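You operate a simulated robot arm through the tools that you are given. There is no shell and no other tool. Be economical: measure what you need, move in short steps, check, and stop when the job is done.

You run a simulated two-armed robot. Do the job below in one go: nothing can be reset, and whatever is moved stays where it is left.

JOB
Aim the low roof's two work lamps as the card says.
Fine: lock both lamp clamps again.

The check looks at the end state, three seconds after you hand in, the way a careful person would. Anything else that was tipped, shoved, dropped, spilled or broken makes it a failure.

ROBOT AND FRAMES
Two 7-joint arms with fingered hands on one trunk, on a base that drives. Base frame: it is fixed to the floor where the robot stands at the start and does not move with it; the origin is under the middle of the robot, x ahead of it, y to its left, z up; the surface under the hand at the start is at about z = 0.997. Readings come in m, degrees, newtons and seconds.
The left shoulder is at the start at [0.03, 0.12, 1.188], the right one opposite. With the tool pointing down near the work surface each hand reaches from about 0.28 to 0.7 m from the robot's upright axis, wherever it stands, measured 20 degrees to its own side. Places, roughly: low roof card [0.9, 0.6, 1.4]; number one beacon clamp [0.4, 0.2, 1]; number one lamp clamp [0.5, -0.1, 1]; number one work lamp [0.4, 0, 1]; number two beacon clamp [-0.1, -0.9, 1]; number two lamp clamp [0.2, -0.8, 1]; number two work lamp [0, -0.7, 1]; roof hatch lock [0.2, -0.5, 1]. Payload 4 kg a hand.
Tool frame (each hand has its own): the origin (TCP) lies between the finger pads and is the grasp point; the fingertips stand 0.019 m ahead of it; z points along the fingers, y is the line along which they close. Largest opening 0.12 m; the body of the gripper starts 0.053 m behind the TCP. The gripper is a hand of 3 fingers: y runs from the thumb to the fingers, the wrist lies at [0, 0, -0.219] in the tool frame, and closing takes about 1.5 s.
Orientation is that of the tool frame in the base frame, as a unit quaternion [x, y, z, w]. With the fingers straight down and closing along the base's y, the tool's x points along the base's -x, its y along +y and its z along -z.

CONTROLS
- The arms move only by the tool send_rows. It takes "left_moves", "right_moves" or both (then of equal length, played together; a hand with none holds still); each is a list of rows, each an object (a shift or turn left out is 0, a gripper value left out holds the last) with "dp": the shift along the tool's x, y, z in mm, a list of three; "delta_rot": the turn, a rotation vector about the tool's x, y, z in degrees, a list of three. In form: [{"dp": [x, y, z], "delta_rot": [rx, ry, rz]}, ...]. A call has 1 to 10 rows; each row is the pose to reach, as a shift and turn from the pose commanded when the call began, along the tool's axes at that moment. "left_hand" and "right_hand" are, for a hand that has rows, the gripper command, from -1 (fully open) to 1 (shut), values between in proportion, set as the call begins (left out, the last holds). A row lasts 0.2 s, in which the tool goes at most 0.05 m and 8.6 degrees; a call with a longer step from one row to the next is refused whole, and so is a gripper value outside its range. A pose out of reach is approached as far as the arm can. The call stops where the force on the tool passes 90 N (or 10 N more than at its start, if that is more) or the arm is blocked; 0.2 s more then pass. The fingers move at their own pace (about 0.072 m/s each) and stop on an object; they squeeze with about 33 N. The grip force told is the motor's: it shows also when the fingers shut on nothing. Time passes only in rows, and 0.2 s behind the last, so rows that repeat a pose let the fingers close. The reply holds the time, the measured pose of the TCP, the force on the tool along the base axes, the opening and the grip force, in the units named above and with some noise, with the torque about the TCP (base axes, N m) and any sound that the robot's microphone picked up, and new pictures: "show" is both (left out), scene, wrist or none (wrist: the cameras of the hands that moved).
- Cameras (640 x 400 px; columns grow to the right, rows downward): "scene" is now at [0.028, -0.0517, 1.736]; the picture's right is [-0.77, -0.64, 0.00], its down [-0.53, 0.64, -0.56] and it looks along [0.36, -0.43, -0.83] (base axes); focal length 248 px, centre (320, 200). "left" rides on the left gripper at [-0.066, -0.004, -0.079] in its tool frame; the picture's right is [0.05, -1.00, 0.00], its down [0.76, 0.04, -0.64] and it looks along [0.64, 0.03, 0.77] (tool axes); focal length 251 px, centre (320, 200). "right" rides on the right gripper at [0.066, -0.004, -0.079] in its tool frame; the picture's right is [0.05, 1.00, 0.00], its down [-0.76, 0.04, -0.64] and it looks along [-0.64, 0.04, 0.77] (tool axes); focal length 251 px, centre (320, 200). There is no depth. A picture from a camera that has moved, and an enlarged one, comes with that camera's place and axes in the base frame and with its lens. The place of the scene camera against the robot may be out by one fixed shift of up to 0.012 m in any direction.
- raise_lower(by): slides the trunk up (or, below 0, down) by that many m; the arms and the scene camera ride with it, the base frame stays. It gives what a move gives, with no picture.
- drive_base(legs): drives the robot by 1 to 6 legs, each [ahead, turn to the left] in m and degrees, along the robot's own axes; the way and the turn of a leg run together, so that a leg with both is an arc; at most 1.5 m and 180 degrees a leg. The arms and the cameras ride along, it lands a little off, and it stops where it bumps. It gives what a move gives, and a new picture of the scene camera.
- finger_targets(finger1, finger2, thumb_bend, hand): sets how far each is bent, from 0 (flat) to 1 (curled in); at 0.3 the hand is open as for a grip, at 0.7 the pads meet at the TCP. One left out holds its place. A second passes; each finger stops where it meets its share of the squeeze, and holds until it gets a number again. A gripper value or a shape takes the hand back. It gives what a move gives, with no picture; readings hold the bend of each and the force on the fingers (four entries, about 0 where the hand has none), thumb and palm.
- set_grasp(shape, hand): the hand has 3 fingers and takes this shape, open, in about a second: jaw (thumb against the fingers, like two jaws); tri (thumb and two fingers); tip (a fingertip pinch); poke (one finger out to press); point (the index stretched); flat (the hand flat); cup (the hand cupped); fist (a fist). The gripper value then closes the fingers along that shape, each until it touches; the sizes above hold for jaw. It gives what a move gives, with no picture.
- head_to(pan, tilt): turns the head with the scene camera to pan (to the left, within 120 degrees either way) and tilt (down, from -29 to 69), counted from straight ahead of the robot. It gives what a move gives, and a new picture of the scene camera.
- close_up(camera, box): a new picture of the part [left, top, right, bottom] of that camera's present view, enlarged. The clock stands still meanwhile.
- close_job(): hands the job in; it is judged then, once.

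Go step by step. Nothing tells you exact positions but the pictures and the camera data: compare them with the known pose of the tool, close in by small moves and look again before you grip or let go. The budget is 120 turns and 260 pictures, counting those below and the enlarged ones. Unless the task says otherwise, let go and move clear before handing in, and close with one line.

The tools are called after "Request:" as a command line: name --argument value ..., lists and objects as JSON in quotes. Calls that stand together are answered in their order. send_rows: Moves the arms, as the interface text tells. Its arguments: {"type":"object","properties":{"left_moves":{"type":"array","items":{"type":"object","properties":{"dp":{"type":"array","items":{"type":"number"}},"delta_rot":{"type":"array","items":{"type":"number"}}}}},"left_hand":{"type":"number"},"right_moves":{"type":"array","items":{"type":"object","properties":{"dp":{"type":"array","items":{"type":"number"}},"delta_rot":{"type":"array","items":{"type":"number"}}}}},"right_hand":{"type":"number"},"show":{"type":"string","enum":["both","scene","wrist","none"]}},"required":[]} The other tools are called the same way: raise_lower (by) slides the trunk up or down; set_grasp (shape, hand) gives the hand a shape; finger_targets (finger1, finger2, thumb_bend, hand) moves the fingers one by one; drive_base (legs) drives the base; head_to (pan, tilt) turns the head that bears the scene camera; close_up (camera, box) takes an enlarged picture of a part of a camera's view; close_job () hands the job in.

At the start:

```text
time_s: 0.0
left_ee_pos: [0.4435, -0.0719, 1.3589]
left_tool_rot: [0.015, 1.0, 0.0, 0.0]
left_wrist_force: [0.2, 0.3, 0.1]
left_ft_torque: [-0.01, -0.04, -0.01]
left_grip_width: 0.1198
left_grip_force: 0.1
left_shape: jaw
left_bend: [0.3, 0.3, 0.3]
left_finger forces: [0.1, 0.0, 0.1, 0.0, 0.0, 0.1]
right_ee_pos: [0.2802, -0.4174, 1.3269]
right_tool_rot: [0.015, 1.0, 0.0, 0.0]
right_wrist_force: [0.6, 0.1, -0.7]
right_ft_torque: [0.02, 0.0, -0.03]
right_grip_width: 0.1203
right_grip_force: 0.0
right_shape: jaw
right_bend: [0.3, 0.3, 0.3]
right_finger forces: [0.0, 0.0, 0.0, 0.0, 0.0, 0.0]
trunk travel left (down, up): [-0.4, 0.14]
robot x, y, heading: [-0.0029, 0.0065, 0.2]
head pan, tilt: [-50.5, 55.8]
```

scene: 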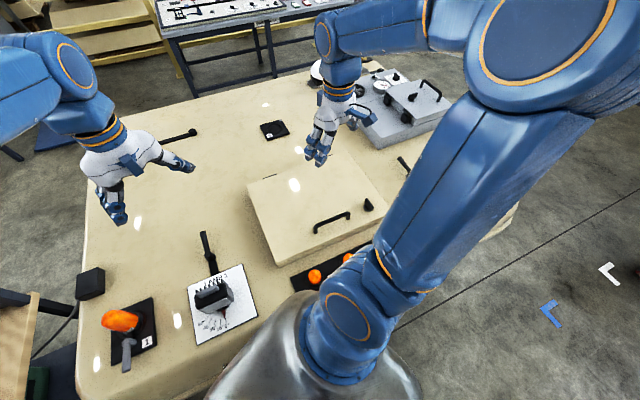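
right: 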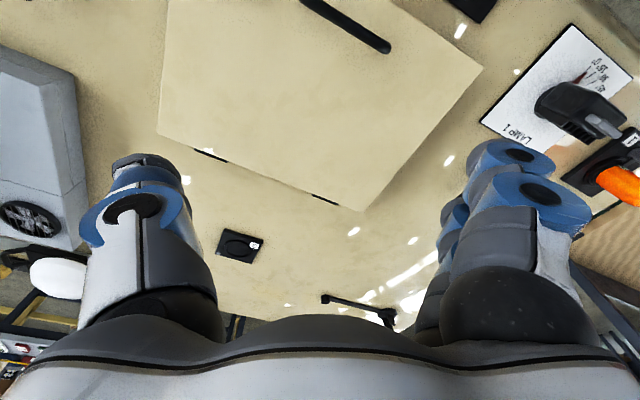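
left: 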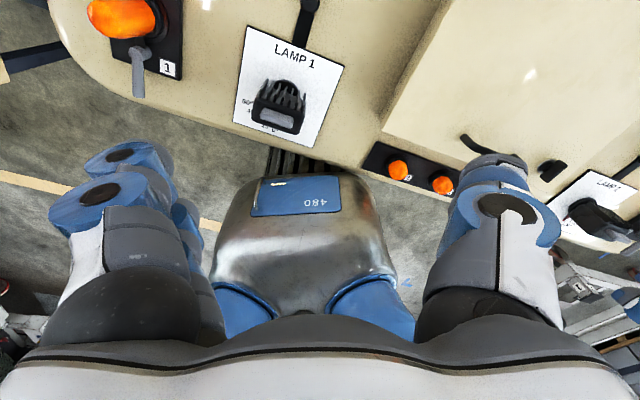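

I see the roof with two lamps, a hatch and beacons. First I look for the card, at about [0.9, 0.6, 1.4].

Request:
head_to --pan 34 --tilt 18

```text
time_s: 1.6
left_ee_pos: [0.4439, -0.0717, 1.3612]
left_tool_rot: [0.015, 1.0, 0.0, 0.0]
left_wrist_force: [-0.2, -0.7, -0.2]
left_ft_torque: [0.05, 0.0, -0.02]
left_grip_width: 0.12
left_grip_force: 0.0
left_shape: jaw
left_bend: [0.3, 0.3, 0.3]
left_finger forces: [0.1, 0.0, 0.0, 0.0, 0.0, 0.1]
right_ee_pos: [0.2789, -0.4178, 1.3266]
right_tool_rot: [0.015, 1.0, -0.001, 0.0]
right_wrist_force: [-0.4, -0.5, 0.6]
right_ft_torque: [0.01, -0.01, -0.01]
right_grip_width: 0.1201
right_grip_force: 0.1
right_shape: jaw
right_bend: [0.3, 0.3, 0.3]
right_finger forces: [0.0, 0.1, 0.0, 0.0, 0.0, 0.1]
trunk travel left (down, up): [-0.4, 0.14]
robot x, y, heading: [0.0005, 0.0017, -0.1]
head pan, tilt: [34.0, 18.0]
camera scene: at [0.0601, 0.0554, 1.7924], right [0.56, -0.83, 0.0], down [-0.26, -0.17, -0.95], along [0.79, 0.53, -0.31], focal length 248 px, centre (320, 200)
```

scene: 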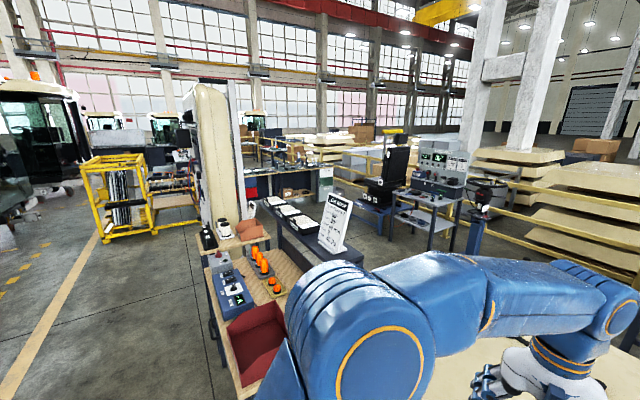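

Request:
close_up --camera "scene" --box '[300, 185, 370, 265]'

Request:
close_up --camera "left" --box '[220, 0, 380, 150]'

Request:
close_up --camera "left" --box '[520, 150, 640, 260]'

```text
5.00 times, centred on (335, 225) of scene
camera zoom: at [0.0601, 0.0554, 1.7924], right [0.56, -0.83, 0.0], down [-0.26, -0.17, -0.95], along [0.79, 0.53, -0.31], focal length 1242 px, centre (245, 75)
```

zoom: 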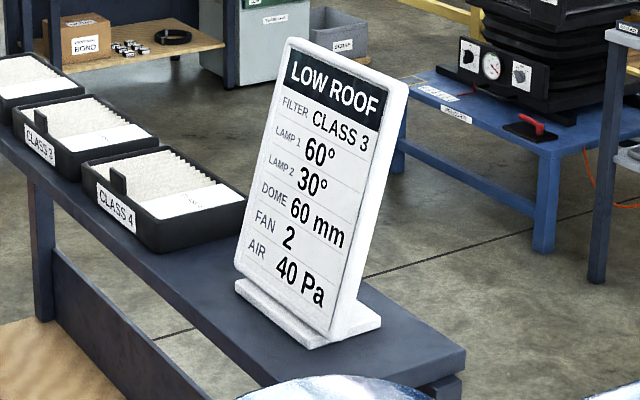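

```text
2.67 times, centred on (300, 75) of left
camera zoom: at [0.5094, -0.0763, 1.4389], right [-0.08, -1.0, 0.0], down [-0.76, 0.06, 0.64], along [-0.64, 0.05, -0.77], focal length 670 px, centre (373, 533)
```

zoom: 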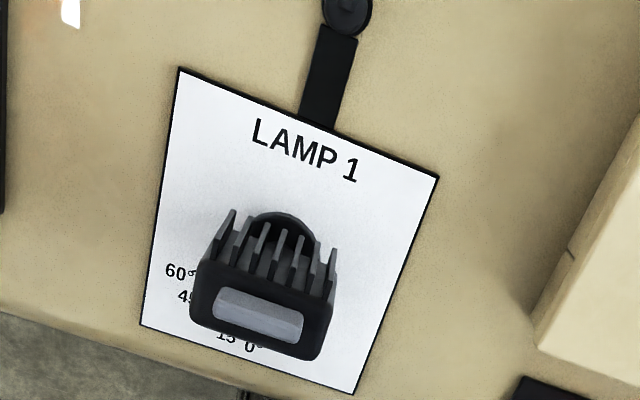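

```text
3.64 times, centred on (580, 205) of left
camera zoom: at [0.5094, -0.0763, 1.4389], right [-0.08, -1.0, 0.0], down [-0.76, 0.06, 0.64], along [-0.64, 0.05, -0.77], focal length 914 px, centre (-626, 182)
```

zoom: 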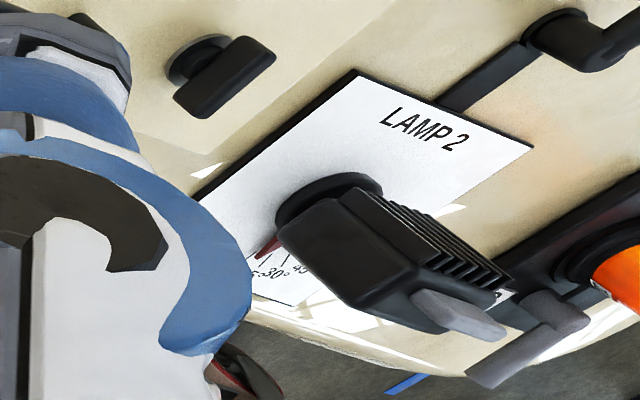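

The card says lamp 1 at 60°, lamp 2 at 30°. Now I look at lamp 1 from the head.

Request:
head_to --pan -10 --tilt 60

Request:
close_up --camera "left" --box '[270, 0, 360, 60]'

```text
time_s: 2.7
left_ee_pos: [0.4437, -0.0723, 1.36]
left_tool_rot: [0.014, 1.0, 0.0, -0.001]
left_wrist_force: [0.7, 0.2, -0.3]
left_ft_torque: [-0.01, 0.02, -0.04]
left_grip_width: 0.1199
left_grip_force: 0.2
left_shape: jaw
left_bend: [0.3, 0.3, 0.3]
left_finger forces: [0.0, 0.0, 0.0, 0.1, 0.1, 0.0]
right_ee_pos: [0.2795, -0.4189, 1.3272]
right_tool_rot: [0.014, 1.0, 0.001, 0.0]
right_wrist_force: [-0.4, 1.4, -0.1]
right_ft_torque: [-0.01, 0.03, -0.01]
right_grip_width: 0.1199
right_grip_force: 0.1
right_shape: jaw
right_bend: [0.3, 0.3, 0.3]
right_finger forces: [0.0, 0.1, 0.0, 0.1, 0.0, 0.0]
trunk travel left (down, up): [-0.4, 0.14]
robot x, y, heading: [-0.0016, -0.0031, 0.0]
head pan, tilt: [-10.0, 60.0]
camera scene: at [0.0484, -0.0082, 1.731], right [-0.17, -0.98, 0.0], down [-0.85, 0.15, -0.5], along [0.49, -0.09, -0.87], focal length 248 px, centre (320, 200)
```

scene: 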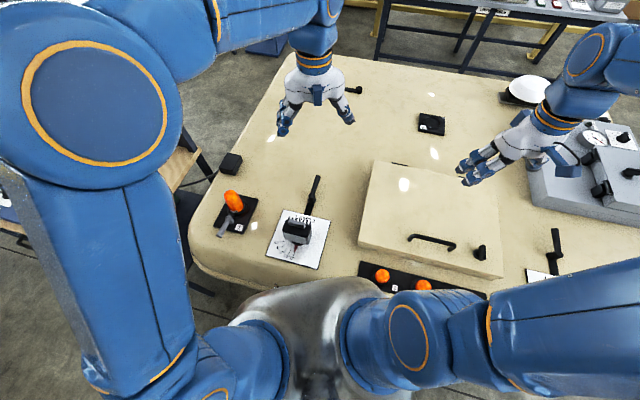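

```text
6.67 times, centred on (315, 30) of left
camera zoom: at [0.5094, -0.0763, 1.4389], right [-0.08, -1.0, 0.0], down [-0.76, 0.06, 0.64], along [-0.64, 0.05, -0.77], focal length 1676 px, centre (353, 1333)
```

zoom: 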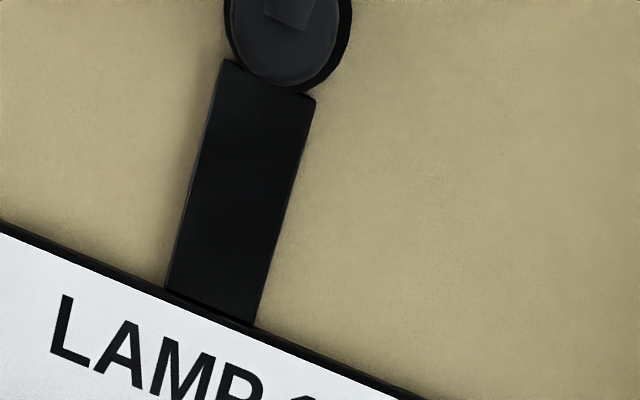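

Request:
close_up --camera "scene" --box '[260, 165, 350, 275]'

Request:
close_up --camera "scene" --box '[510, 210, 600, 290]'

```text
3.64 times, centred on (305, 220) of scene
camera zoom: at [0.0484, -0.0082, 1.731], right [-0.17, -0.98, 0.0], down [-0.85, 0.15, -0.5], along [0.49, -0.09, -0.87], focal length 904 px, centre (374, 127)
```

zoom: 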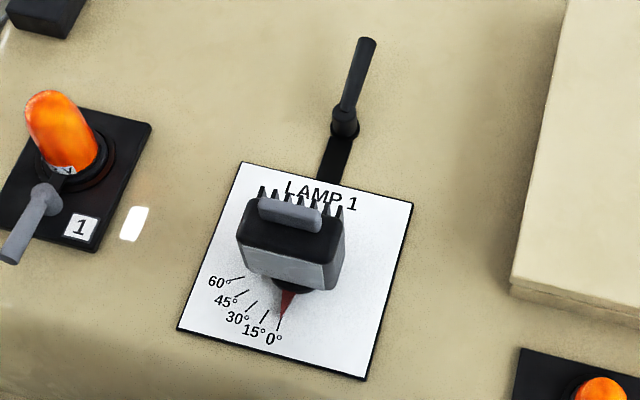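

```text
5.00 times, centred on (555, 250) of scene
camera zoom: at [0.0484, -0.0082, 1.731], right [-0.17, -0.98, 0.0], down [-0.85, 0.15, -0.5], along [0.49, -0.09, -0.87], focal length 1242 px, centre (-855, -50)
```

zoom: 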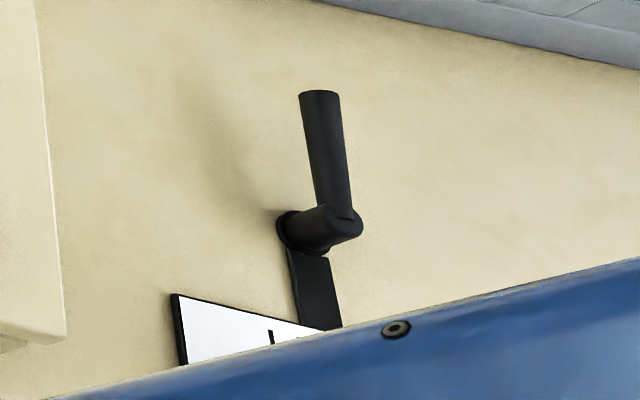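

Request:
send_rows --left_moves '[{"dp": [-40, 0, 0]}, {"dp": [-80, 0, 0]}, {"dp": [-120, 0, 0]}, {"dp": [-120, 0, 0]}]' --show "wrist"

Request:
close_up --camera "left" --box '[220, 0, 420, 200]'

```text
time_s: 3.7
left_ee_pos: [0.562, -0.0739, 1.361]
left_tool_rot: [0.014, 1.0, 0.001, -0.001]
left_wrist_force: [-0.3, -0.1, -0.7]
left_ft_torque: [0.01, 0.01, 0.0]
left_grip_width: 0.1198
left_grip_force: 0.2
left_shape: jaw
left_bend: [0.3, 0.3, 0.3]
left_finger forces: [0.0, 0.1, 0.0, 0.1, 0.0, 0.1]
right_ee_pos: [0.2791, -0.4178, 1.3276]
right_tool_rot: [0.015, 1.0, 0.0, -0.001]
right_wrist_force: [0.8, 0.5, 1.0]
right_ft_torque: [-0.02, -0.01, 0.02]
right_grip_width: 0.12
right_grip_force: 0.0
right_shape: jaw
right_bend: [0.3, 0.3, 0.3]
right_finger forces: [0.1, 0.1, 0.0, 0.1, 0.0, 0.0]
trunk travel left (down, up): [-0.4, 0.14]
robot x, y, heading: [-0.0009, 0.0013, -0.3]
head pan, tilt: [-10.0, 60.0]
camera left: at [0.6281, -0.0777, 1.439], right [-0.08, -1.0, 0.0], down [-0.76, 0.06, 0.64], along [-0.64, 0.05, -0.76], focal length 251 px, centre (320, 200)
```

left: 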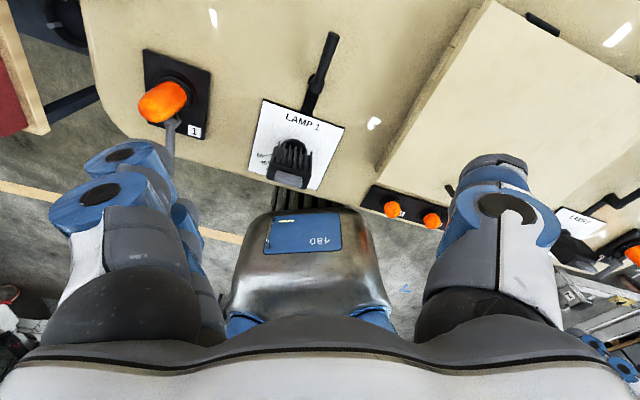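

```text
2.00 times, centred on (320, 100) of left
camera zoom: at [0.6281, -0.0777, 1.439], right [-0.08, -1.0, 0.0], down [-0.76, 0.06, 0.64], along [-0.64, 0.05, -0.76], focal length 503 px, centre (320, 400)
```

zoom: 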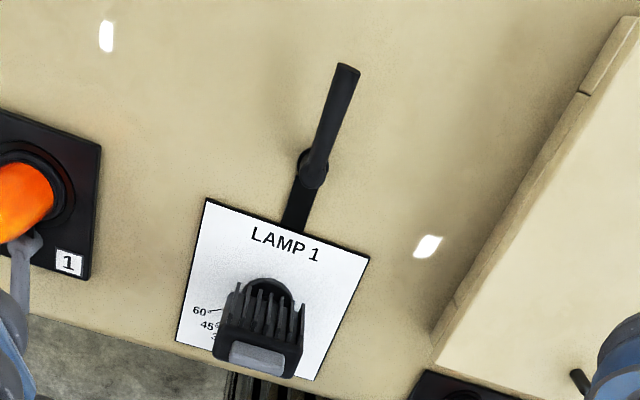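

Lever 1's pivot works out at about [0.493, -0.061, 0.965], and its handle runs to about [0.571, -0.095, 0.977]. I bring the left hand above it with the fingers across the handle.

Request:
send_rows --left_moves '[{"dp": [2, -2, 45], "delta_rot": [0, 0, 3.5]}, {"dp": [4, -4, 90], "delta_rot": [0, 0, 7]}, {"dp": [6, -6, 135], "delta_rot": [0, 0, 10.5]}, {"dp": [8, -8, 180], "delta_rot": [0, 0, 14]}, {"dp": [10, -10, 225], "delta_rot": [0, 0, 17.5]}, {"dp": [12, -12, 270], "delta_rot": [0, 0, 21]}, {"dp": [12, -12, 290], "delta_rot": [0, 0, 21]}, {"dp": [12, -12, 290], "delta_rot": [0, 0, 21]}]' --show "both"

Request:
close_up --camera "scene" --box '[240, 100, 400, 200]'

```text
time_s: 5.5
left_ee_pos: [0.5494, -0.0857, 1.0705]
left_tool_rot: [0.197, 0.98, 0.0, 0.0]
left_wrist_force: [1.1, -0.3, 0.0]
left_ft_torque: [-0.01, -0.01, 0.02]
left_grip_width: 0.1199
left_grip_force: 0.0
left_shape: jaw
left_bend: [0.3, 0.3, 0.3]
left_finger forces: [0.1, 0.1, 0.0, 0.0, 0.0, 0.0]
right_ee_pos: [0.2802, -0.4188, 1.3276]
right_tool_rot: [0.015, 1.0, 0.001, 0.0]
right_wrist_force: [0.3, -0.5, -0.1]
right_ft_torque: [0.01, -0.02, 0.01]
right_grip_width: 0.1198
right_grip_force: 0.0
right_shape: jaw
right_bend: [0.3, 0.3, 0.3]
right_finger forces: [0.0, 0.1, 0.0, 0.1, 0.0, 0.0]
trunk travel left (down, up): [-0.4, 0.14]
robot x, y, heading: [0.0023, -0.0008, -0.0]
head pan, tilt: [-10.0, 60.0]
camera scene: at [0.0483, -0.0083, 1.731], right [-0.17, -0.98, 0.0], down [-0.85, 0.15, -0.5], along [0.49, -0.09, -0.87], focal length 248 px, centre (320, 200)
camera left: at [0.6088, -0.1135, 1.1496], right [-0.43, -0.9, 0.0], down [-0.69, 0.33, 0.64], along [-0.58, 0.28, -0.77], focal length 251 px, centre (320, 200)
```

scene: 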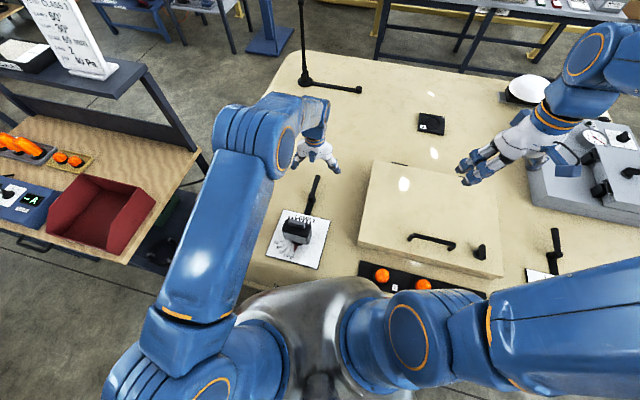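
left: 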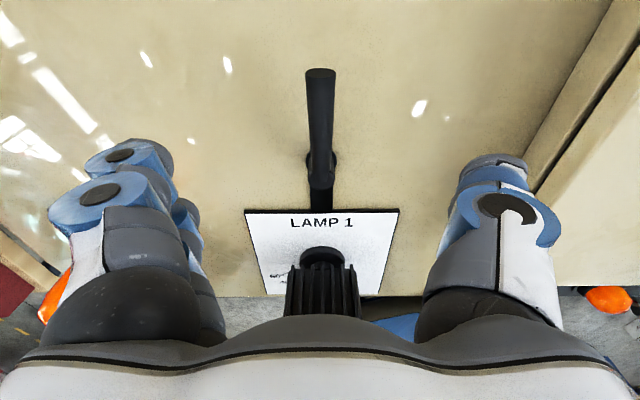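

```text
4.00 times, centred on (320, 150) of scene
camera zoom: at [0.0483, -0.0083, 1.731], right [-0.17, -0.98, 0.0], down [-0.85, 0.15, -0.5], along [0.49, -0.09, -0.87], focal length 994 px, centre (320, 400)
```

zoom: 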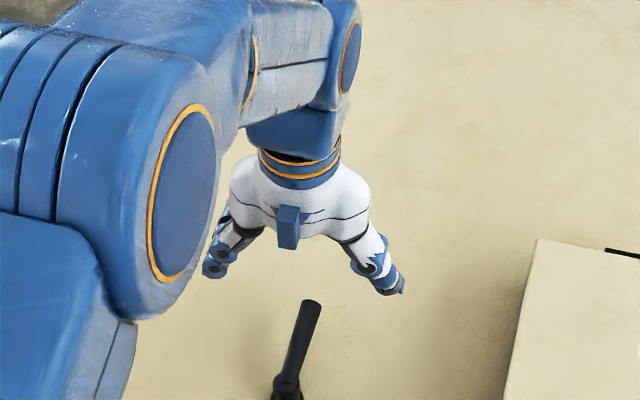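

The fingers line up across the handle. I lower the hand and close gently.

Request:
send_rows --left_moves '[{"dp": [0, 0, 30]}, {"dp": [0, 0, 60]}, {"dp": [0, 0, 75]}, {"dp": [0, 0, 88]}, {"dp": [0, 0, 88]}]' --show "wrist"

```text
time_s: 6.7
left_ee_pos: [0.5498, -0.0873, 0.9831]
left_tool_rot: [0.197, 0.98, 0.0, 0.0]
left_wrist_force: [-0.6, 0.4, 0.3]
left_ft_torque: [0.02, -0.01, 0.0]
left_grip_width: 0.1196
left_grip_force: 0.0
left_shape: jaw
left_bend: [0.3, 0.3, 0.3]
left_finger forces: [0.0, 0.1, 0.0, 0.0, 0.1, 0.0]
right_ee_pos: [0.2796, -0.4199, 1.3279]
right_tool_rot: [0.015, 1.0, 0.0, 0.0]
right_wrist_force: [-0.5, 0.4, -0.2]
right_ft_torque: [0.0, 0.0, -0.02]
right_grip_width: 0.12
right_grip_force: 0.1
right_shape: jaw
right_bend: [0.3, 0.3, 0.3]
right_finger forces: [0.1, 0.0, 0.0, 0.1, 0.0, 0.0]
trunk travel left (down, up): [-0.4, 0.14]
robot x, y, heading: [0.001, -0.0004, 0.1]
head pan, tilt: [-10.0, 60.0]
camera left: at [0.6098, -0.1145, 1.0618], right [-0.43, -0.9, 0.0], down [-0.69, 0.33, 0.64], along [-0.58, 0.28, -0.77], focal length 251 px, centre (320, 200)
```

left: 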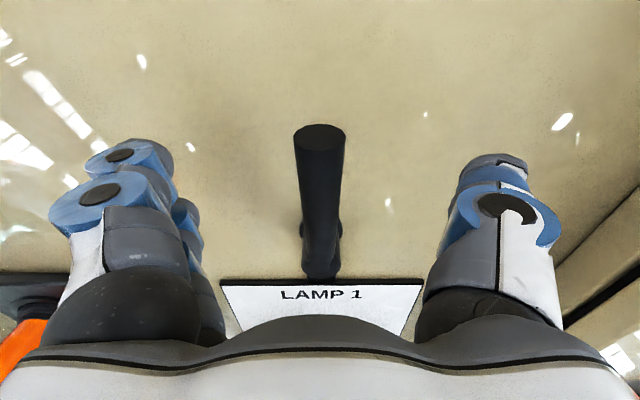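

Request:
send_rows --left_moves '[{"dp": [0, 0, 4]}, {"dp": [0, 0, 4]}, {"dp": [0, 0, 4]}, {"dp": [0, 0, 4]}, {"dp": [0, 0, 4]}, {"dp": [0, 0, 4]}, {"dp": [0, 0, 4]}, {"dp": [0, 0, 4]}]' --left_hand 1 --show "wrist"

```text
time_s: 8.5
left_ee_pos: [0.5504, -0.0878, 0.9775]
left_tool_rot: [0.196, 0.981, 0.0, -0.001]
left_wrist_force: [-0.7, 0.1, -8.1]
left_ft_torque: [0.05, 0.04, -0.03]
left_grip_width: 0.0114
left_grip_force: 32.4
left_shape: jaw
left_bend: [0.97, 0.98, 0.82]
left_finger forces: [14.2, 14.3, 0.1, 0.0, 28.3, 0.1]
right_ee_pos: [0.2805, -0.4193, 1.3287]
right_tool_rot: [0.015, 1.0, -0.001, -0.001]
right_wrist_force: [-0.6, -0.5, -0.9]
right_ft_torque: [-0.01, 0.0, -0.02]
right_grip_width: 0.1199
right_grip_force: 0.2
right_shape: jaw
right_bend: [0.3, 0.3, 0.3]
right_finger forces: [0.1, 0.0, 0.0, 0.0, 0.0, 0.0]
trunk travel left (down, up): [-0.4, 0.14]
robot x, y, heading: [0.0006, -0.0024, 0.1]
head pan, tilt: [-10.0, 60.0]
camera left: at [0.6108, -0.1153, 1.0562], right [-0.43, -0.9, 0.0], down [-0.69, 0.33, 0.65], along [-0.58, 0.28, -0.76], focal length 251 px, centre (320, 200)
```

left: 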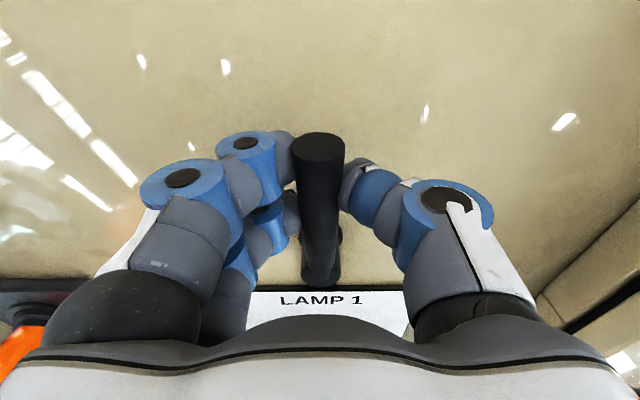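

Gripped. I try the loosening direction (counter-clockwise from above) by a small arc to feel the resistance.

Request:
send_rows --left_moves '[{"dp": [0.2, 4.4, 0], "delta_rot": [0, 0, -4]}, {"dp": [0.6, 8.8, 0], "delta_rot": [0, 0, -8]}, {"dp": [0.6, 8.8, 0], "delta_rot": [0, 0, -8]}]' --show "wrist"

```text
time_s: 9.3
left_ee_pos: [0.554, -0.0778, 0.9778]
left_tool_rot: [0.126, 0.992, 0.0, -0.001]
left_wrist_force: [1.0, -2.1, -9.8]
left_ft_torque: [0.0, 0.01, 0.0]
left_grip_width: 0.0112
left_grip_force: 33.1
left_shape: jaw
left_bend: [0.97, 0.98, 0.82]
left_finger forces: [14.4, 13.8, 0.1, 0.1, 30.0, 0.0]
right_ee_pos: [0.2807, -0.4191, 1.328]
right_tool_rot: [0.014, 1.0, 0.0, -0.001]
right_wrist_force: [-0.3, 0.0, 0.1]
right_ft_torque: [-0.02, -0.02, 0.02]
right_grip_width: 0.1199
right_grip_force: 0.1
right_shape: jaw
right_bend: [0.3, 0.3, 0.3]
right_finger forces: [0.0, 0.0, 0.0, 0.0, 0.0, 0.0]
trunk travel left (down, up): [-0.4, 0.14]
robot x, y, heading: [-0.001, -0.0001, -0.1]
head pan, tilt: [-10.0, 60.0]
camera left: at [0.6173, -0.0981, 1.0564], right [-0.3, -0.95, 0.0], down [-0.73, 0.23, 0.64], along [-0.61, 0.2, -0.77], focal length 251 px, centre (320, 200)
```

left: 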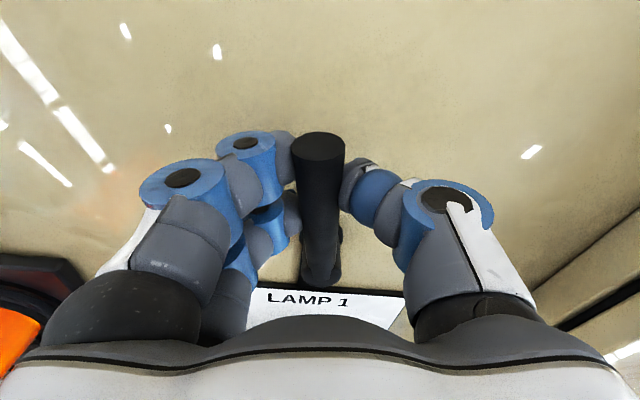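

It turns freely. I continue counter-clockwise.

Request:
send_rows --left_moves '[{"dp": [0.6, 8.8, 0], "delta_rot": [0, 0, -8]}, {"dp": [2.4, 17.4, 0], "delta_rot": [0, 0, -16]}, {"dp": [5.4, 25.6, 0], "delta_rot": [0, 0, -24]}, {"dp": [9.6, 33.4, 0], "delta_rot": [0, 0, -32]}, {"dp": [14.7, 40.5, 0], "delta_rot": [0, 0, -40]}, {"dp": [14.7, 40.5, 0], "delta_rot": [0, 0, -40]}]' --show "both"

```text
time_s: 10.7
left_ee_pos: [0.5524, -0.0352, 0.9776]
left_tool_rot: [-0.221, 0.975, 0.0, 0.0]
left_wrist_force: [4.6, -0.2, -8.6]
left_ft_torque: [0.01, 0.0, 0.05]
left_grip_width: 0.0114
left_grip_force: 33.5
left_shape: jaw
left_bend: [0.97, 0.98, 0.82]
left_finger forces: [14.3, 14.2, 0.1, 0.0, 30.5, 0.0]
right_ee_pos: [0.2813, -0.4189, 1.3278]
right_tool_rot: [0.015, 1.0, 0.0, -0.001]
right_wrist_force: [0.2, -0.3, 0.4]
right_ft_torque: [-0.01, 0.01, 0.02]
right_grip_width: 0.1199
right_grip_force: 0.0
right_shape: jaw
right_bend: [0.3, 0.3, 0.3]
right_finger forces: [0.0, 0.1, 0.0, 0.1, 0.0, 0.0]
trunk travel left (down, up): [-0.4, 0.14]
robot x, y, heading: [0.0014, 0.0029, -0.0]
head pan, tilt: [-10.0, 60.0]
camera scene: at [0.0504, -0.0085, 1.7309], right [-0.17, -0.98, 0.0], down [-0.85, 0.15, -0.5], along [0.49, -0.09, -0.87], focal length 248 px, centre (320, 200)
camera left: at [0.6129, -0.0099, 1.0564], right [0.38, -0.92, 0.0], down [-0.71, -0.29, 0.64], along [-0.6, -0.24, -0.77], focal length 251 px, centre (320, 200)
```

scene: 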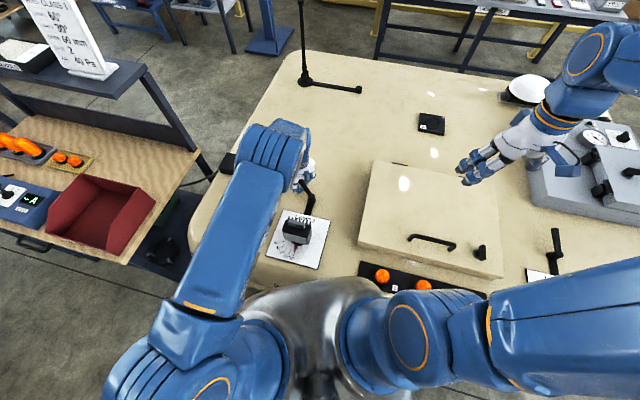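
left: 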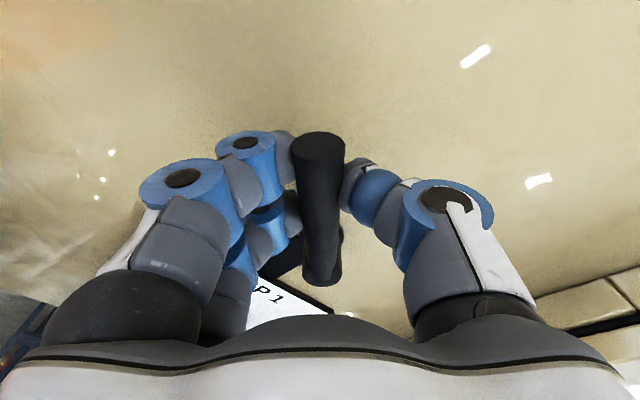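

Request:
send_rows --left_moves '[{"dp": [0.6, 8.8, 0], "delta_rot": [0, 0, -8]}, {"dp": [2.4, 17.4, 0], "delta_rot": [0, 0, -16]}, {"dp": [5.4, 25.6, 0], "delta_rot": [0, 0, -24]}, {"dp": [9.6, 33.4, 0], "delta_rot": [0, 0, -32]}, {"dp": [14.7, 40.5, 0], "delta_rot": [0, 0, -40]}, {"dp": [14.7, 40.5, 0], "delta_rot": [0, 0, -40]}]' --show "both"

```text
time_s: 12.1
left_ee_pos: [0.5205, -0.0043, 0.9774]
left_tool_rot: [-0.541, 0.841, -0.001, 0.0]
left_wrist_force: [9.4, 6.0, -6.2]
left_ft_torque: [0.04, -0.04, 0.11]
left_grip_width: 0.0114
left_grip_force: 32.4
left_shape: jaw
left_bend: [0.97, 0.98, 0.81]
left_finger forces: [14.3, 13.8, 0.1, 0.0, 34.0, 0.0]
right_ee_pos: [0.2816, -0.4177, 1.3269]
right_tool_rot: [0.016, 1.0, 0.0, -0.001]
right_wrist_force: [-0.3, 0.1, 0.3]
right_ft_torque: [0.03, 0.0, -0.02]
right_grip_width: 0.1197
right_grip_force: 0.1
right_shape: jaw
right_bend: [0.3, 0.3, 0.3]
right_finger forces: [0.1, 0.0, 0.0, 0.1, 0.0, 0.0]
trunk travel left (down, up): [-0.4, 0.14]
robot x, y, heading: [0.0014, -0.0009, -0.1]
head pan, tilt: [-10.0, 60.0]
camera scene: at [0.051, -0.0072, 1.7309], right [-0.17, -0.98, 0.0], down [-0.85, 0.15, -0.5], along [0.49, -0.09, -0.87], focal length 248 px, centre (320, 200)
camera left: at [0.5518, 0.0549, 1.0563], right [0.89, -0.46, 0.0], down [-0.35, -0.68, 0.64], along [-0.3, -0.57, -0.77], focal length 251 px, centre (320, 200)
```

scene: 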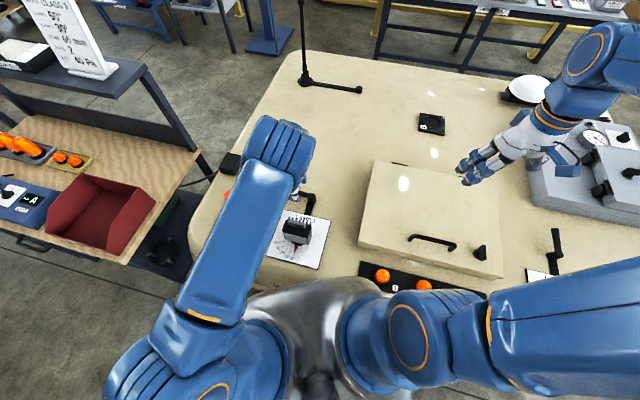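
left: 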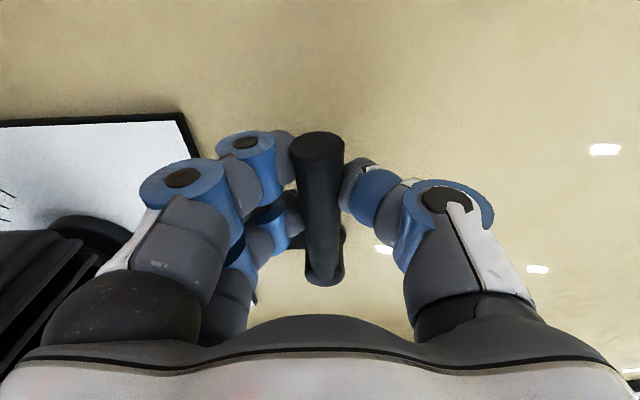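

Request:
send_rows --left_moves '[{"dp": [0.2, 5.5, 0], "delta_rot": [0, 0, -5]}, {"dp": [0.2, 5.5, 0], "delta_rot": [0, 0, -5]}]' --show "none"

Request:
close_up --camera "scene" --box '[220, 140, 360, 280]'

```text
time_s: 12.7
left_ee_pos: [0.5194, -0.0037, 0.9782]
left_tool_rot: [-0.577, 0.817, -0.001, 0.0]
left_wrist_force: [22.1, -0.4, -5.8]
left_ft_torque: [-0.12, -0.21, -0.08]
left_grip_width: 0.0114
left_grip_force: 33.4
left_shape: jaw
left_bend: [0.97, 0.98, 0.82]
left_finger forces: [10.0, 12.4, 0.0, 0.1, 39.2, 0.0]
right_ee_pos: [0.2839, -0.419, 1.3263]
right_tool_rot: [0.014, 1.0, 0.001, -0.002]
right_wrist_force: [0.2, -0.4, -0.7]
right_ft_torque: [0.0, 0.01, 0.01]
right_grip_width: 0.1199
right_grip_force: 0.1
right_shape: jaw
right_bend: [0.3, 0.3, 0.3]
right_finger forces: [0.0, 0.0, 0.0, 0.0, 0.1, 0.1]
trunk travel left (down, up): [-0.4, 0.14]
robot x, y, heading: [0.0008, 0.0031, -0.0]
head pan, tilt: [-10.0, 60.0]
```

```text
2.86 times, centred on (290, 210) of scene
camera zoom: at [0.0533, -0.008, 1.7308], right [-0.17, -0.98, 0.0], down [-0.85, 0.15, -0.5], along [0.49, -0.09, -0.87], focal length 710 px, centre (406, 171)
```

zoom: 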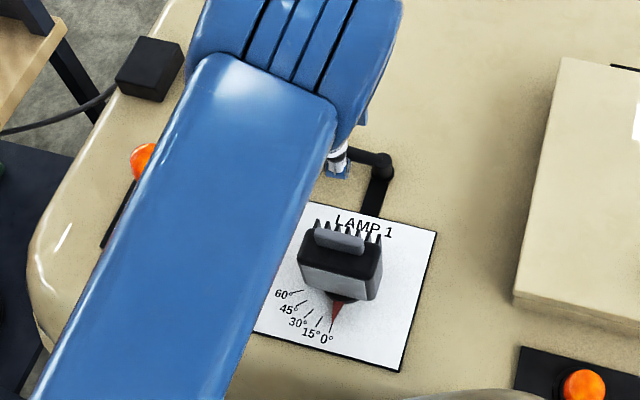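

It hit its stop at about 90°, so clamp 1 should be open. I back off, open the hand part way and lift.

Request:
send_rows --left_moves '[{"dp": [0, -6, 0], "delta_rot": [0, 0, 5]}, {"dp": [0, -6, 0], "delta_rot": [0, 0, 5]}, {"dp": [0, -6, 0], "delta_rot": [0, 0, 5]}, {"dp": [0, -6, 0], "delta_rot": [0, 0, 5]}, {"dp": [0, -6, 0], "delta_rot": [0, 0, 5]}]' --left_hand 0 --show "wrist"

```text
time_s: 13.9
left_ee_pos: [0.5209, -0.0072, 0.9781]
left_tool_rot: [-0.539, 0.842, 0.0, 0.0]
left_wrist_force: [-0.3, 0.4, -0.1]
left_ft_torque: [0.03, 0.0, 0.02]
left_grip_width: 0.0595
left_grip_force: 0.1
left_shape: jaw
left_bend: [0.34, 0.34, 0.95]
left_finger forces: [0.0, 0.0, 0.0, 0.0, 0.0, 0.0]
right_ee_pos: [0.2808, -0.4186, 1.3281]
right_tool_rot: [0.015, 1.0, 0.0, 0.0]
right_wrist_force: [0.3, -0.5, -0.3]
right_ft_torque: [-0.03, 0.07, 0.02]
right_grip_width: 0.1196
right_grip_force: 0.1
right_shape: jaw
right_bend: [0.3, 0.3, 0.3]
right_finger forces: [0.0, 0.0, 0.0, 0.0, 0.0, 0.1]
trunk travel left (down, up): [-0.4, 0.14]
robot x, y, heading: [-0.0012, 0.0023, -0.1]
head pan, tilt: [-10.0, 60.0]
camera left: at [0.5517, 0.0531, 1.0572], right [0.88, -0.47, 0.0], down [-0.36, -0.68, 0.64], along [-0.3, -0.57, -0.77], focal length 251 px, centre (320, 200)
```

left: 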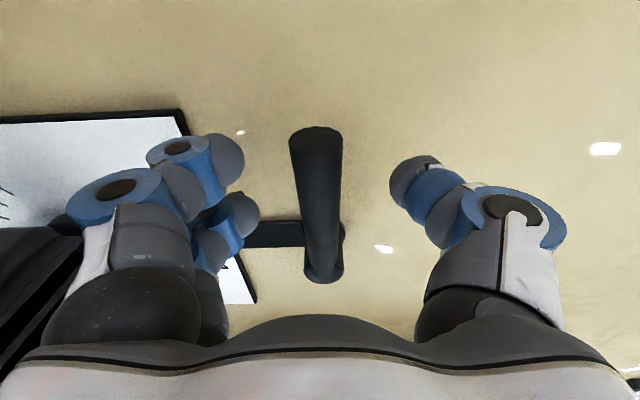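

Request:
send_rows --left_moves '[{"dp": [0, 0, -40]}, {"dp": [0, 0, -80]}, {"dp": [0, 0, -130], "delta_rot": [0, 0, 8]}, {"dp": [0, 0, -180], "delta_rot": [0, 0, 16]}, {"dp": [0, 0, -220], "delta_rot": [0, 0, 24]}, {"dp": [0, 0, -220], "delta_rot": [0, 0, 32]}, {"dp": [0, 0, -220], "delta_rot": [0, 0, 40]}, {"dp": [0, 0, -220], "delta_rot": [0, 0, 48]}, {"dp": [0, 0, -220], "delta_rot": [0, 0, 56]}, {"dp": [0, 0, -220], "delta_rot": [0, 0, 64]}]' --left_hand -1 --show "both"

Request:
close_up --camera "left" --box '[220, 30, 420, 200]'

Request:
close_up --camera "scene" --box '[250, 180, 340, 270]'

```text
time_s: 16.1
left_ee_pos: [0.5195, -0.0048, 1.1981]
left_tool_rot: [-0.01, 1.0, 0.0, 0.0]
left_wrist_force: [0.3, 1.1, 1.6]
left_ft_torque: [0.01, 0.01, 0.0]
left_grip_width: 0.1196
left_grip_force: 0.1
left_shape: jaw
left_bend: [0.3, 0.3, 0.3]
left_finger forces: [0.0, 0.0, 0.0, 0.0, 0.1, 0.0]
right_ee_pos: [0.2803, -0.4188, 1.3276]
right_tool_rot: [0.015, 1.0, 0.0, 0.0]
right_wrist_force: [-0.2, -0.1, 0.6]
right_ft_torque: [0.0, -0.02, 0.01]
right_grip_width: 0.12
right_grip_force: 0.0
right_shape: jaw
right_bend: [0.3, 0.3, 0.3]
right_finger forces: [0.0, 0.0, 0.0, 0.1, 0.0, 0.0]
trunk travel left (down, up): [-0.4, 0.14]
robot x, y, heading: [-0.0016, -0.0032, 0.2]
head pan, tilt: [-10.0, 60.0]
camera scene: at [0.0484, -0.0081, 1.731], right [-0.17, -0.98, 0.0], down [-0.85, 0.15, -0.5], along [0.49, -0.09, -0.87], focal length 248 px, centre (320, 200)
camera left: at [0.5864, -0.0061, 1.2772], right [-0.03, -1.0, 0.0], down [-0.76, 0.03, 0.64], along [-0.64, 0.02, -0.77], focal length 251 px, centre (320, 200)
```

scene: 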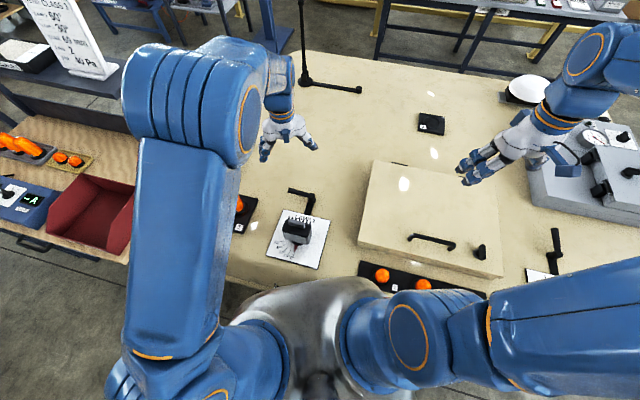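
left: 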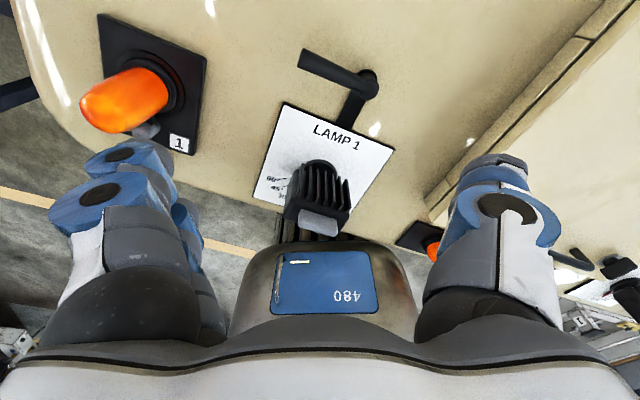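

```text
2.35 times, centred on (320, 115) of left
camera zoom: at [0.5864, -0.0061, 1.2772], right [-0.03, -1.0, 0.0], down [-0.76, 0.03, 0.64], along [-0.64, 0.02, -0.77], focal length 592 px, centre (320, 400)
```

zoom: 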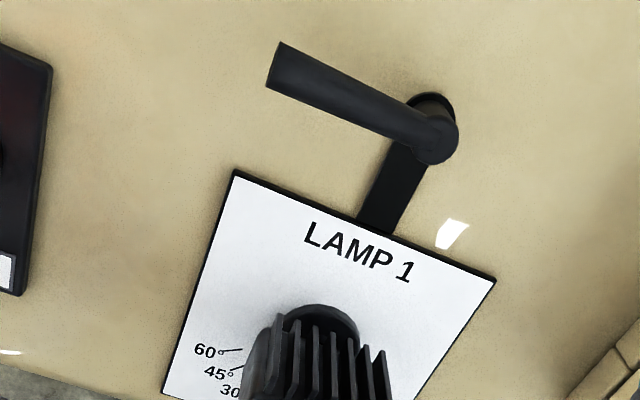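

```text
4.44 times, centred on (295, 225) of scene
camera zoom: at [0.0484, -0.0081, 1.731], right [-0.17, -0.98, 0.0], down [-0.85, 0.15, -0.5], along [0.49, -0.09, -0.87], focal length 1104 px, centre (431, 89)
```

zoom: 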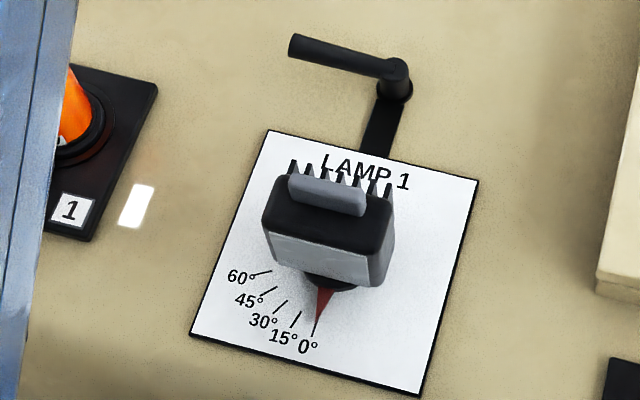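

Axis of lamp 1 is at about [0.364, 0.006], with the grey tab directly above it at z ≈ 1.057. The pointer sits on 0°, so it needs 60° clockwise. I move the left hand above the tab with the fingers across it.

Request:
send_rows --left_moves '[{"dp": [17, 1, 0], "delta_rot": [0, 0, -7]}, {"dp": [34, 3, 0], "delta_rot": [0, 0, -14]}, {"dp": [51, 4, 0], "delta_rot": [0, 0, -21]}, {"dp": [68, 6, 0], "delta_rot": [0, 0, -28]}, {"dp": [85, 7, 0], "delta_rot": [0, 0, -36]}, {"dp": [102, 9, 0], "delta_rot": [0, 0, -43]}, {"dp": [119, 10, 20], "delta_rot": [0, 0, -50]}, {"dp": [137, 12, 40], "delta_rot": [0, 0, -57]}, {"dp": [155, 13, 58], "delta_rot": [0, 0, -64]}, {"dp": [155, 13, 58], "delta_rot": [0, 0, -64]}]' --show "both"

Request:
close_up --camera "scene" --box '[240, 160, 360, 270]'

```text
time_s: 18.3
left_ee_pos: [0.3638, 0.0027, 1.1393]
left_tool_rot: [-0.541, 0.841, 0.0, -0.001]
left_wrist_force: [0.0, 0.2, 0.3]
left_ft_torque: [0.0, -0.01, 0.01]
left_grip_width: 0.1199
left_grip_force: 0.0
left_shape: jaw
left_bend: [0.3, 0.3, 0.3]
left_finger forces: [0.1, 0.0, 0.0, 0.0, 0.0, 0.1]
right_ee_pos: [0.2804, -0.42, 1.328]
right_tool_rot: [0.014, 1.0, -0.001, 0.0]
right_wrist_force: [0.7, 0.5, -0.7]
right_ft_torque: [0.02, -0.05, 0.03]
right_grip_width: 0.1198
right_grip_force: 0.0
right_shape: jaw
right_bend: [0.3, 0.3, 0.3]
right_finger forces: [0.1, 0.0, 0.0, 0.0, 0.0, 0.1]
trunk travel left (down, up): [-0.4, 0.14]
robot x, y, heading: [-0.0012, -0.0001, -0.2]
head pan, tilt: [-10.0, 60.0]
camera scene: at [0.0487, -0.0081, 1.731], right [-0.17, -0.98, 0.0], down [-0.85, 0.15, -0.5], along [0.49, -0.09, -0.87], focal length 248 px, centre (320, 200)
camera left: at [0.3947, 0.0623, 1.2183], right [0.89, -0.46, 0.0], down [-0.36, -0.68, 0.64], along [-0.3, -0.57, -0.77], focal length 251 px, centre (320, 200)
```

scene: 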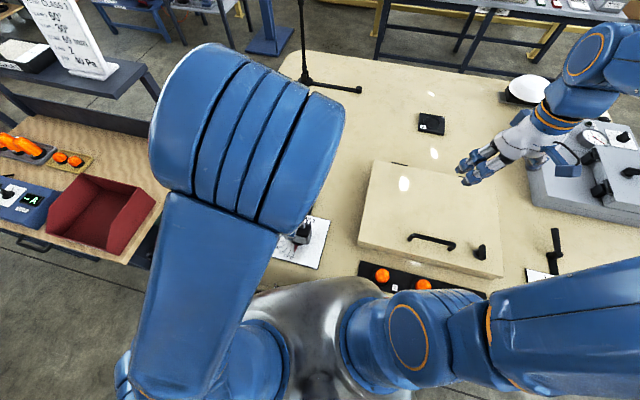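
left: 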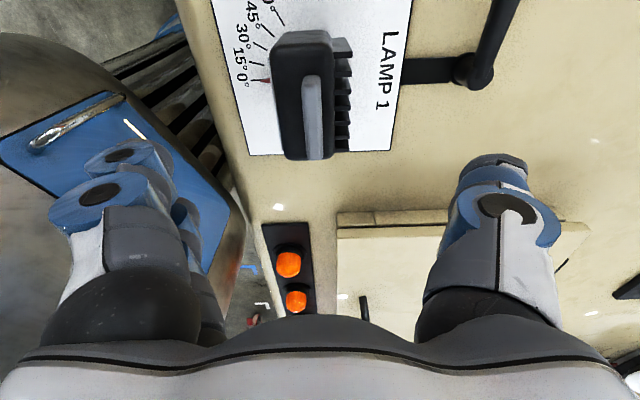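

```text
3.64 times, centred on (300, 215) of scene
camera zoom: at [0.0487, -0.0081, 1.731], right [-0.17, -0.98, 0.0], down [-0.85, 0.15, -0.5], along [0.49, -0.09, -0.87], focal length 904 px, centre (393, 146)
```

zoom: 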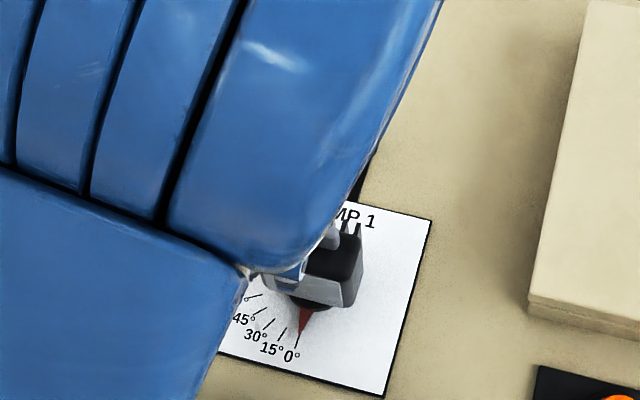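

Tab and fingers align. I lower onto the tab and look before closing.

Request:
send_rows --left_moves '[{"dp": [-4, 3, 25]}, {"dp": [-4, 3, 45]}, {"dp": [-4, 3, 58]}, {"dp": [-4, 3, 66]}, {"dp": [-4, 3, 66]}]' --show "wrist"

```text
time_s: 19.5
left_ee_pos: [0.3642, 0.0077, 1.0737]
left_tool_rot: [-0.54, 0.842, -0.001, 0.0]
left_wrist_force: [0.1, 0.7, 0.0]
left_ft_torque: [0.0, 0.0, -0.02]
left_grip_width: 0.12
left_grip_force: 0.0
left_shape: jaw
left_bend: [0.3, 0.3, 0.3]
left_finger forces: [0.1, 0.0, 0.0, 0.0, 0.0, 0.0]
right_ee_pos: [0.2807, -0.4195, 1.3281]
right_tool_rot: [0.015, 1.0, 0.0, -0.001]
right_wrist_force: [-1.1, -0.6, -0.3]
right_ft_torque: [0.0, -0.01, 0.02]
right_grip_width: 0.1201
right_grip_force: 0.0
right_shape: jaw
right_bend: [0.3, 0.3, 0.3]
right_finger forces: [0.1, 0.1, 0.1, 0.1, 0.0, 0.0]
trunk travel left (down, up): [-0.4, 0.14]
robot x, y, heading: [0.0011, -0.0009, 0.2]
head pan, tilt: [-10.0, 60.0]
camera left: at [0.394, 0.0679, 1.153], right [0.89, -0.47, 0.0], down [-0.36, -0.68, 0.64], along [-0.3, -0.57, -0.77], focal length 251 px, centre (320, 200)
```

left: 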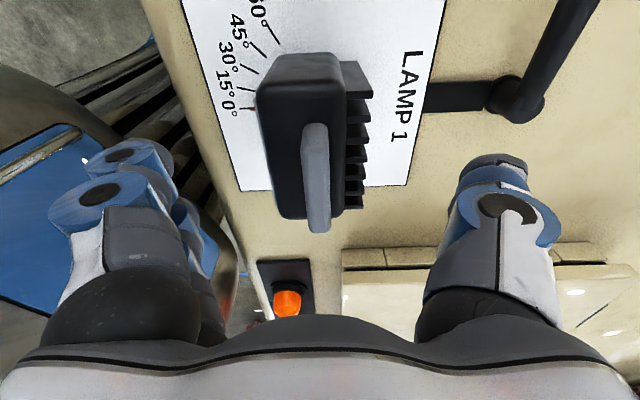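

Request:
send_rows --left_moves '[{"dp": [0, 0, 5]}, {"dp": [0, 0, 9]}, {"dp": [0, 0, 9]}, {"dp": [0, 0, 9]}, {"dp": [0, 0, 9]}, {"dp": [0, 0, 9]}, {"dp": [0, 0, 9]}, {"dp": [0, 0, 9]}, {"dp": [0, 0, 9]}]' --left_hand 1 --show "wrist"

```text
time_s: 21.5
left_ee_pos: [0.3636, 0.0093, 1.0645]
left_tool_rot: [-0.54, 0.841, 0.001, -0.001]
left_wrist_force: [-2.8, 0.0, -10.7]
left_ft_torque: [0.03, 0.07, 0.01]
left_grip_width: 0.0071
left_grip_force: 33.1
left_shape: jaw
left_bend: [0.96, 0.96, 0.77]
left_finger forces: [13.8, 14.0, 0.0, 0.0, 25.4, 0.0]
right_ee_pos: [0.2796, -0.4188, 1.3284]
right_tool_rot: [0.015, 1.0, 0.0, 0.0]
right_wrist_force: [-0.1, -0.1, -0.2]
right_ft_torque: [0.01, 0.01, 0.03]
right_grip_width: 0.1199
right_grip_force: 0.1
right_shape: jaw
right_bend: [0.3, 0.3, 0.3]
right_finger forces: [0.1, 0.0, 0.1, 0.1, 0.1, 0.0]
trunk travel left (down, up): [-0.4, 0.14]
robot x, y, heading: [0.0, -0.0031, 0.0]
head pan, tilt: [-10.0, 60.0]
camera left: at [0.3939, 0.0684, 1.1436], right [0.88, -0.47, 0.0], down [-0.36, -0.68, 0.64], along [-0.3, -0.57, -0.77], focal length 251 px, centre (320, 200)
```

left: 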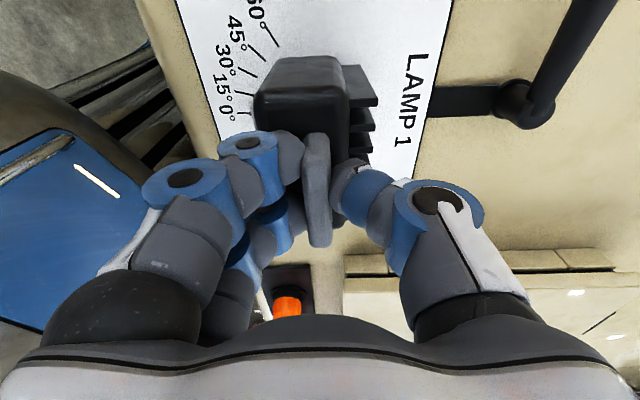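

Tab held. I turn 24° clockwise and check.

Request:
send_rows --left_moves '[{"dp": [0, -0.3, 0], "delta_rot": [0, 0, 6]}, {"dp": [0, -0.5, 0], "delta_rot": [0, 0, 12]}, {"dp": [0, -0.8, 0], "delta_rot": [0, 0, 18]}, {"dp": [0, -1, 0], "delta_rot": [0, 0, 24]}, {"dp": [0, -1, 0], "delta_rot": [0, 0, 24]}]' --show "wrist"

Request:
close_up --camera "scene" --box '[240, 160, 360, 270]'

```text
time_s: 22.7
left_ee_pos: [0.3645, 0.0085, 1.0643]
left_tool_rot: [-0.351, 0.936, 0.0, -0.001]
left_wrist_force: [-0.9, -6.0, -8.2]
left_ft_torque: [0.06, -0.03, 0.1]
left_grip_width: 0.0069
left_grip_force: 33.1
left_shape: jaw
left_bend: [0.96, 0.96, 0.76]
left_finger forces: [16.3, 11.3, 0.0, 0.1, 31.9, 0.0]
right_ee_pos: [0.2798, -0.4204, 1.327]
right_tool_rot: [0.014, 1.0, 0.0, 0.0]
right_wrist_force: [-0.3, -0.4, 0.1]
right_ft_torque: [0.04, 0.0, 0.03]
right_grip_width: 0.1202
right_grip_force: 0.0
right_shape: jaw
right_bend: [0.3, 0.3, 0.3]
right_finger forces: [0.0, 0.0, 0.0, 0.0, 0.0, 0.0]
trunk travel left (down, up): [-0.4, 0.14]
robot x, y, heading: [-0.0023, -0.0017, -0.1]
head pan, tilt: [-10.0, 60.0]
camera left: at [0.4169, 0.0496, 1.1436], right [0.62, -0.79, 0.0], down [-0.6, -0.47, 0.64], along [-0.51, -0.4, -0.77], focal length 251 px, centre (320, 200)
```

left: 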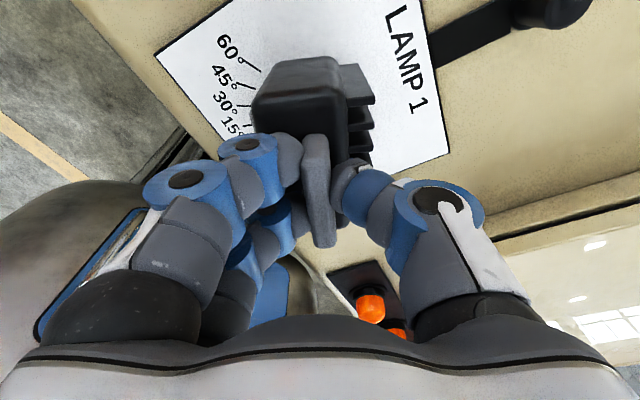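

```text
3.64 times, centred on (300, 215) of scene
camera zoom: at [0.049, -0.0094, 1.7309], right [-0.17, -0.98, 0.0], down [-0.85, 0.15, -0.5], along [0.49, -0.09, -0.87], focal length 904 px, centre (393, 146)
```

zoom: 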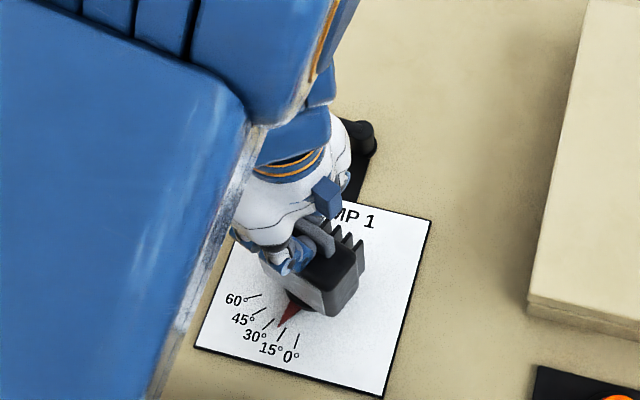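

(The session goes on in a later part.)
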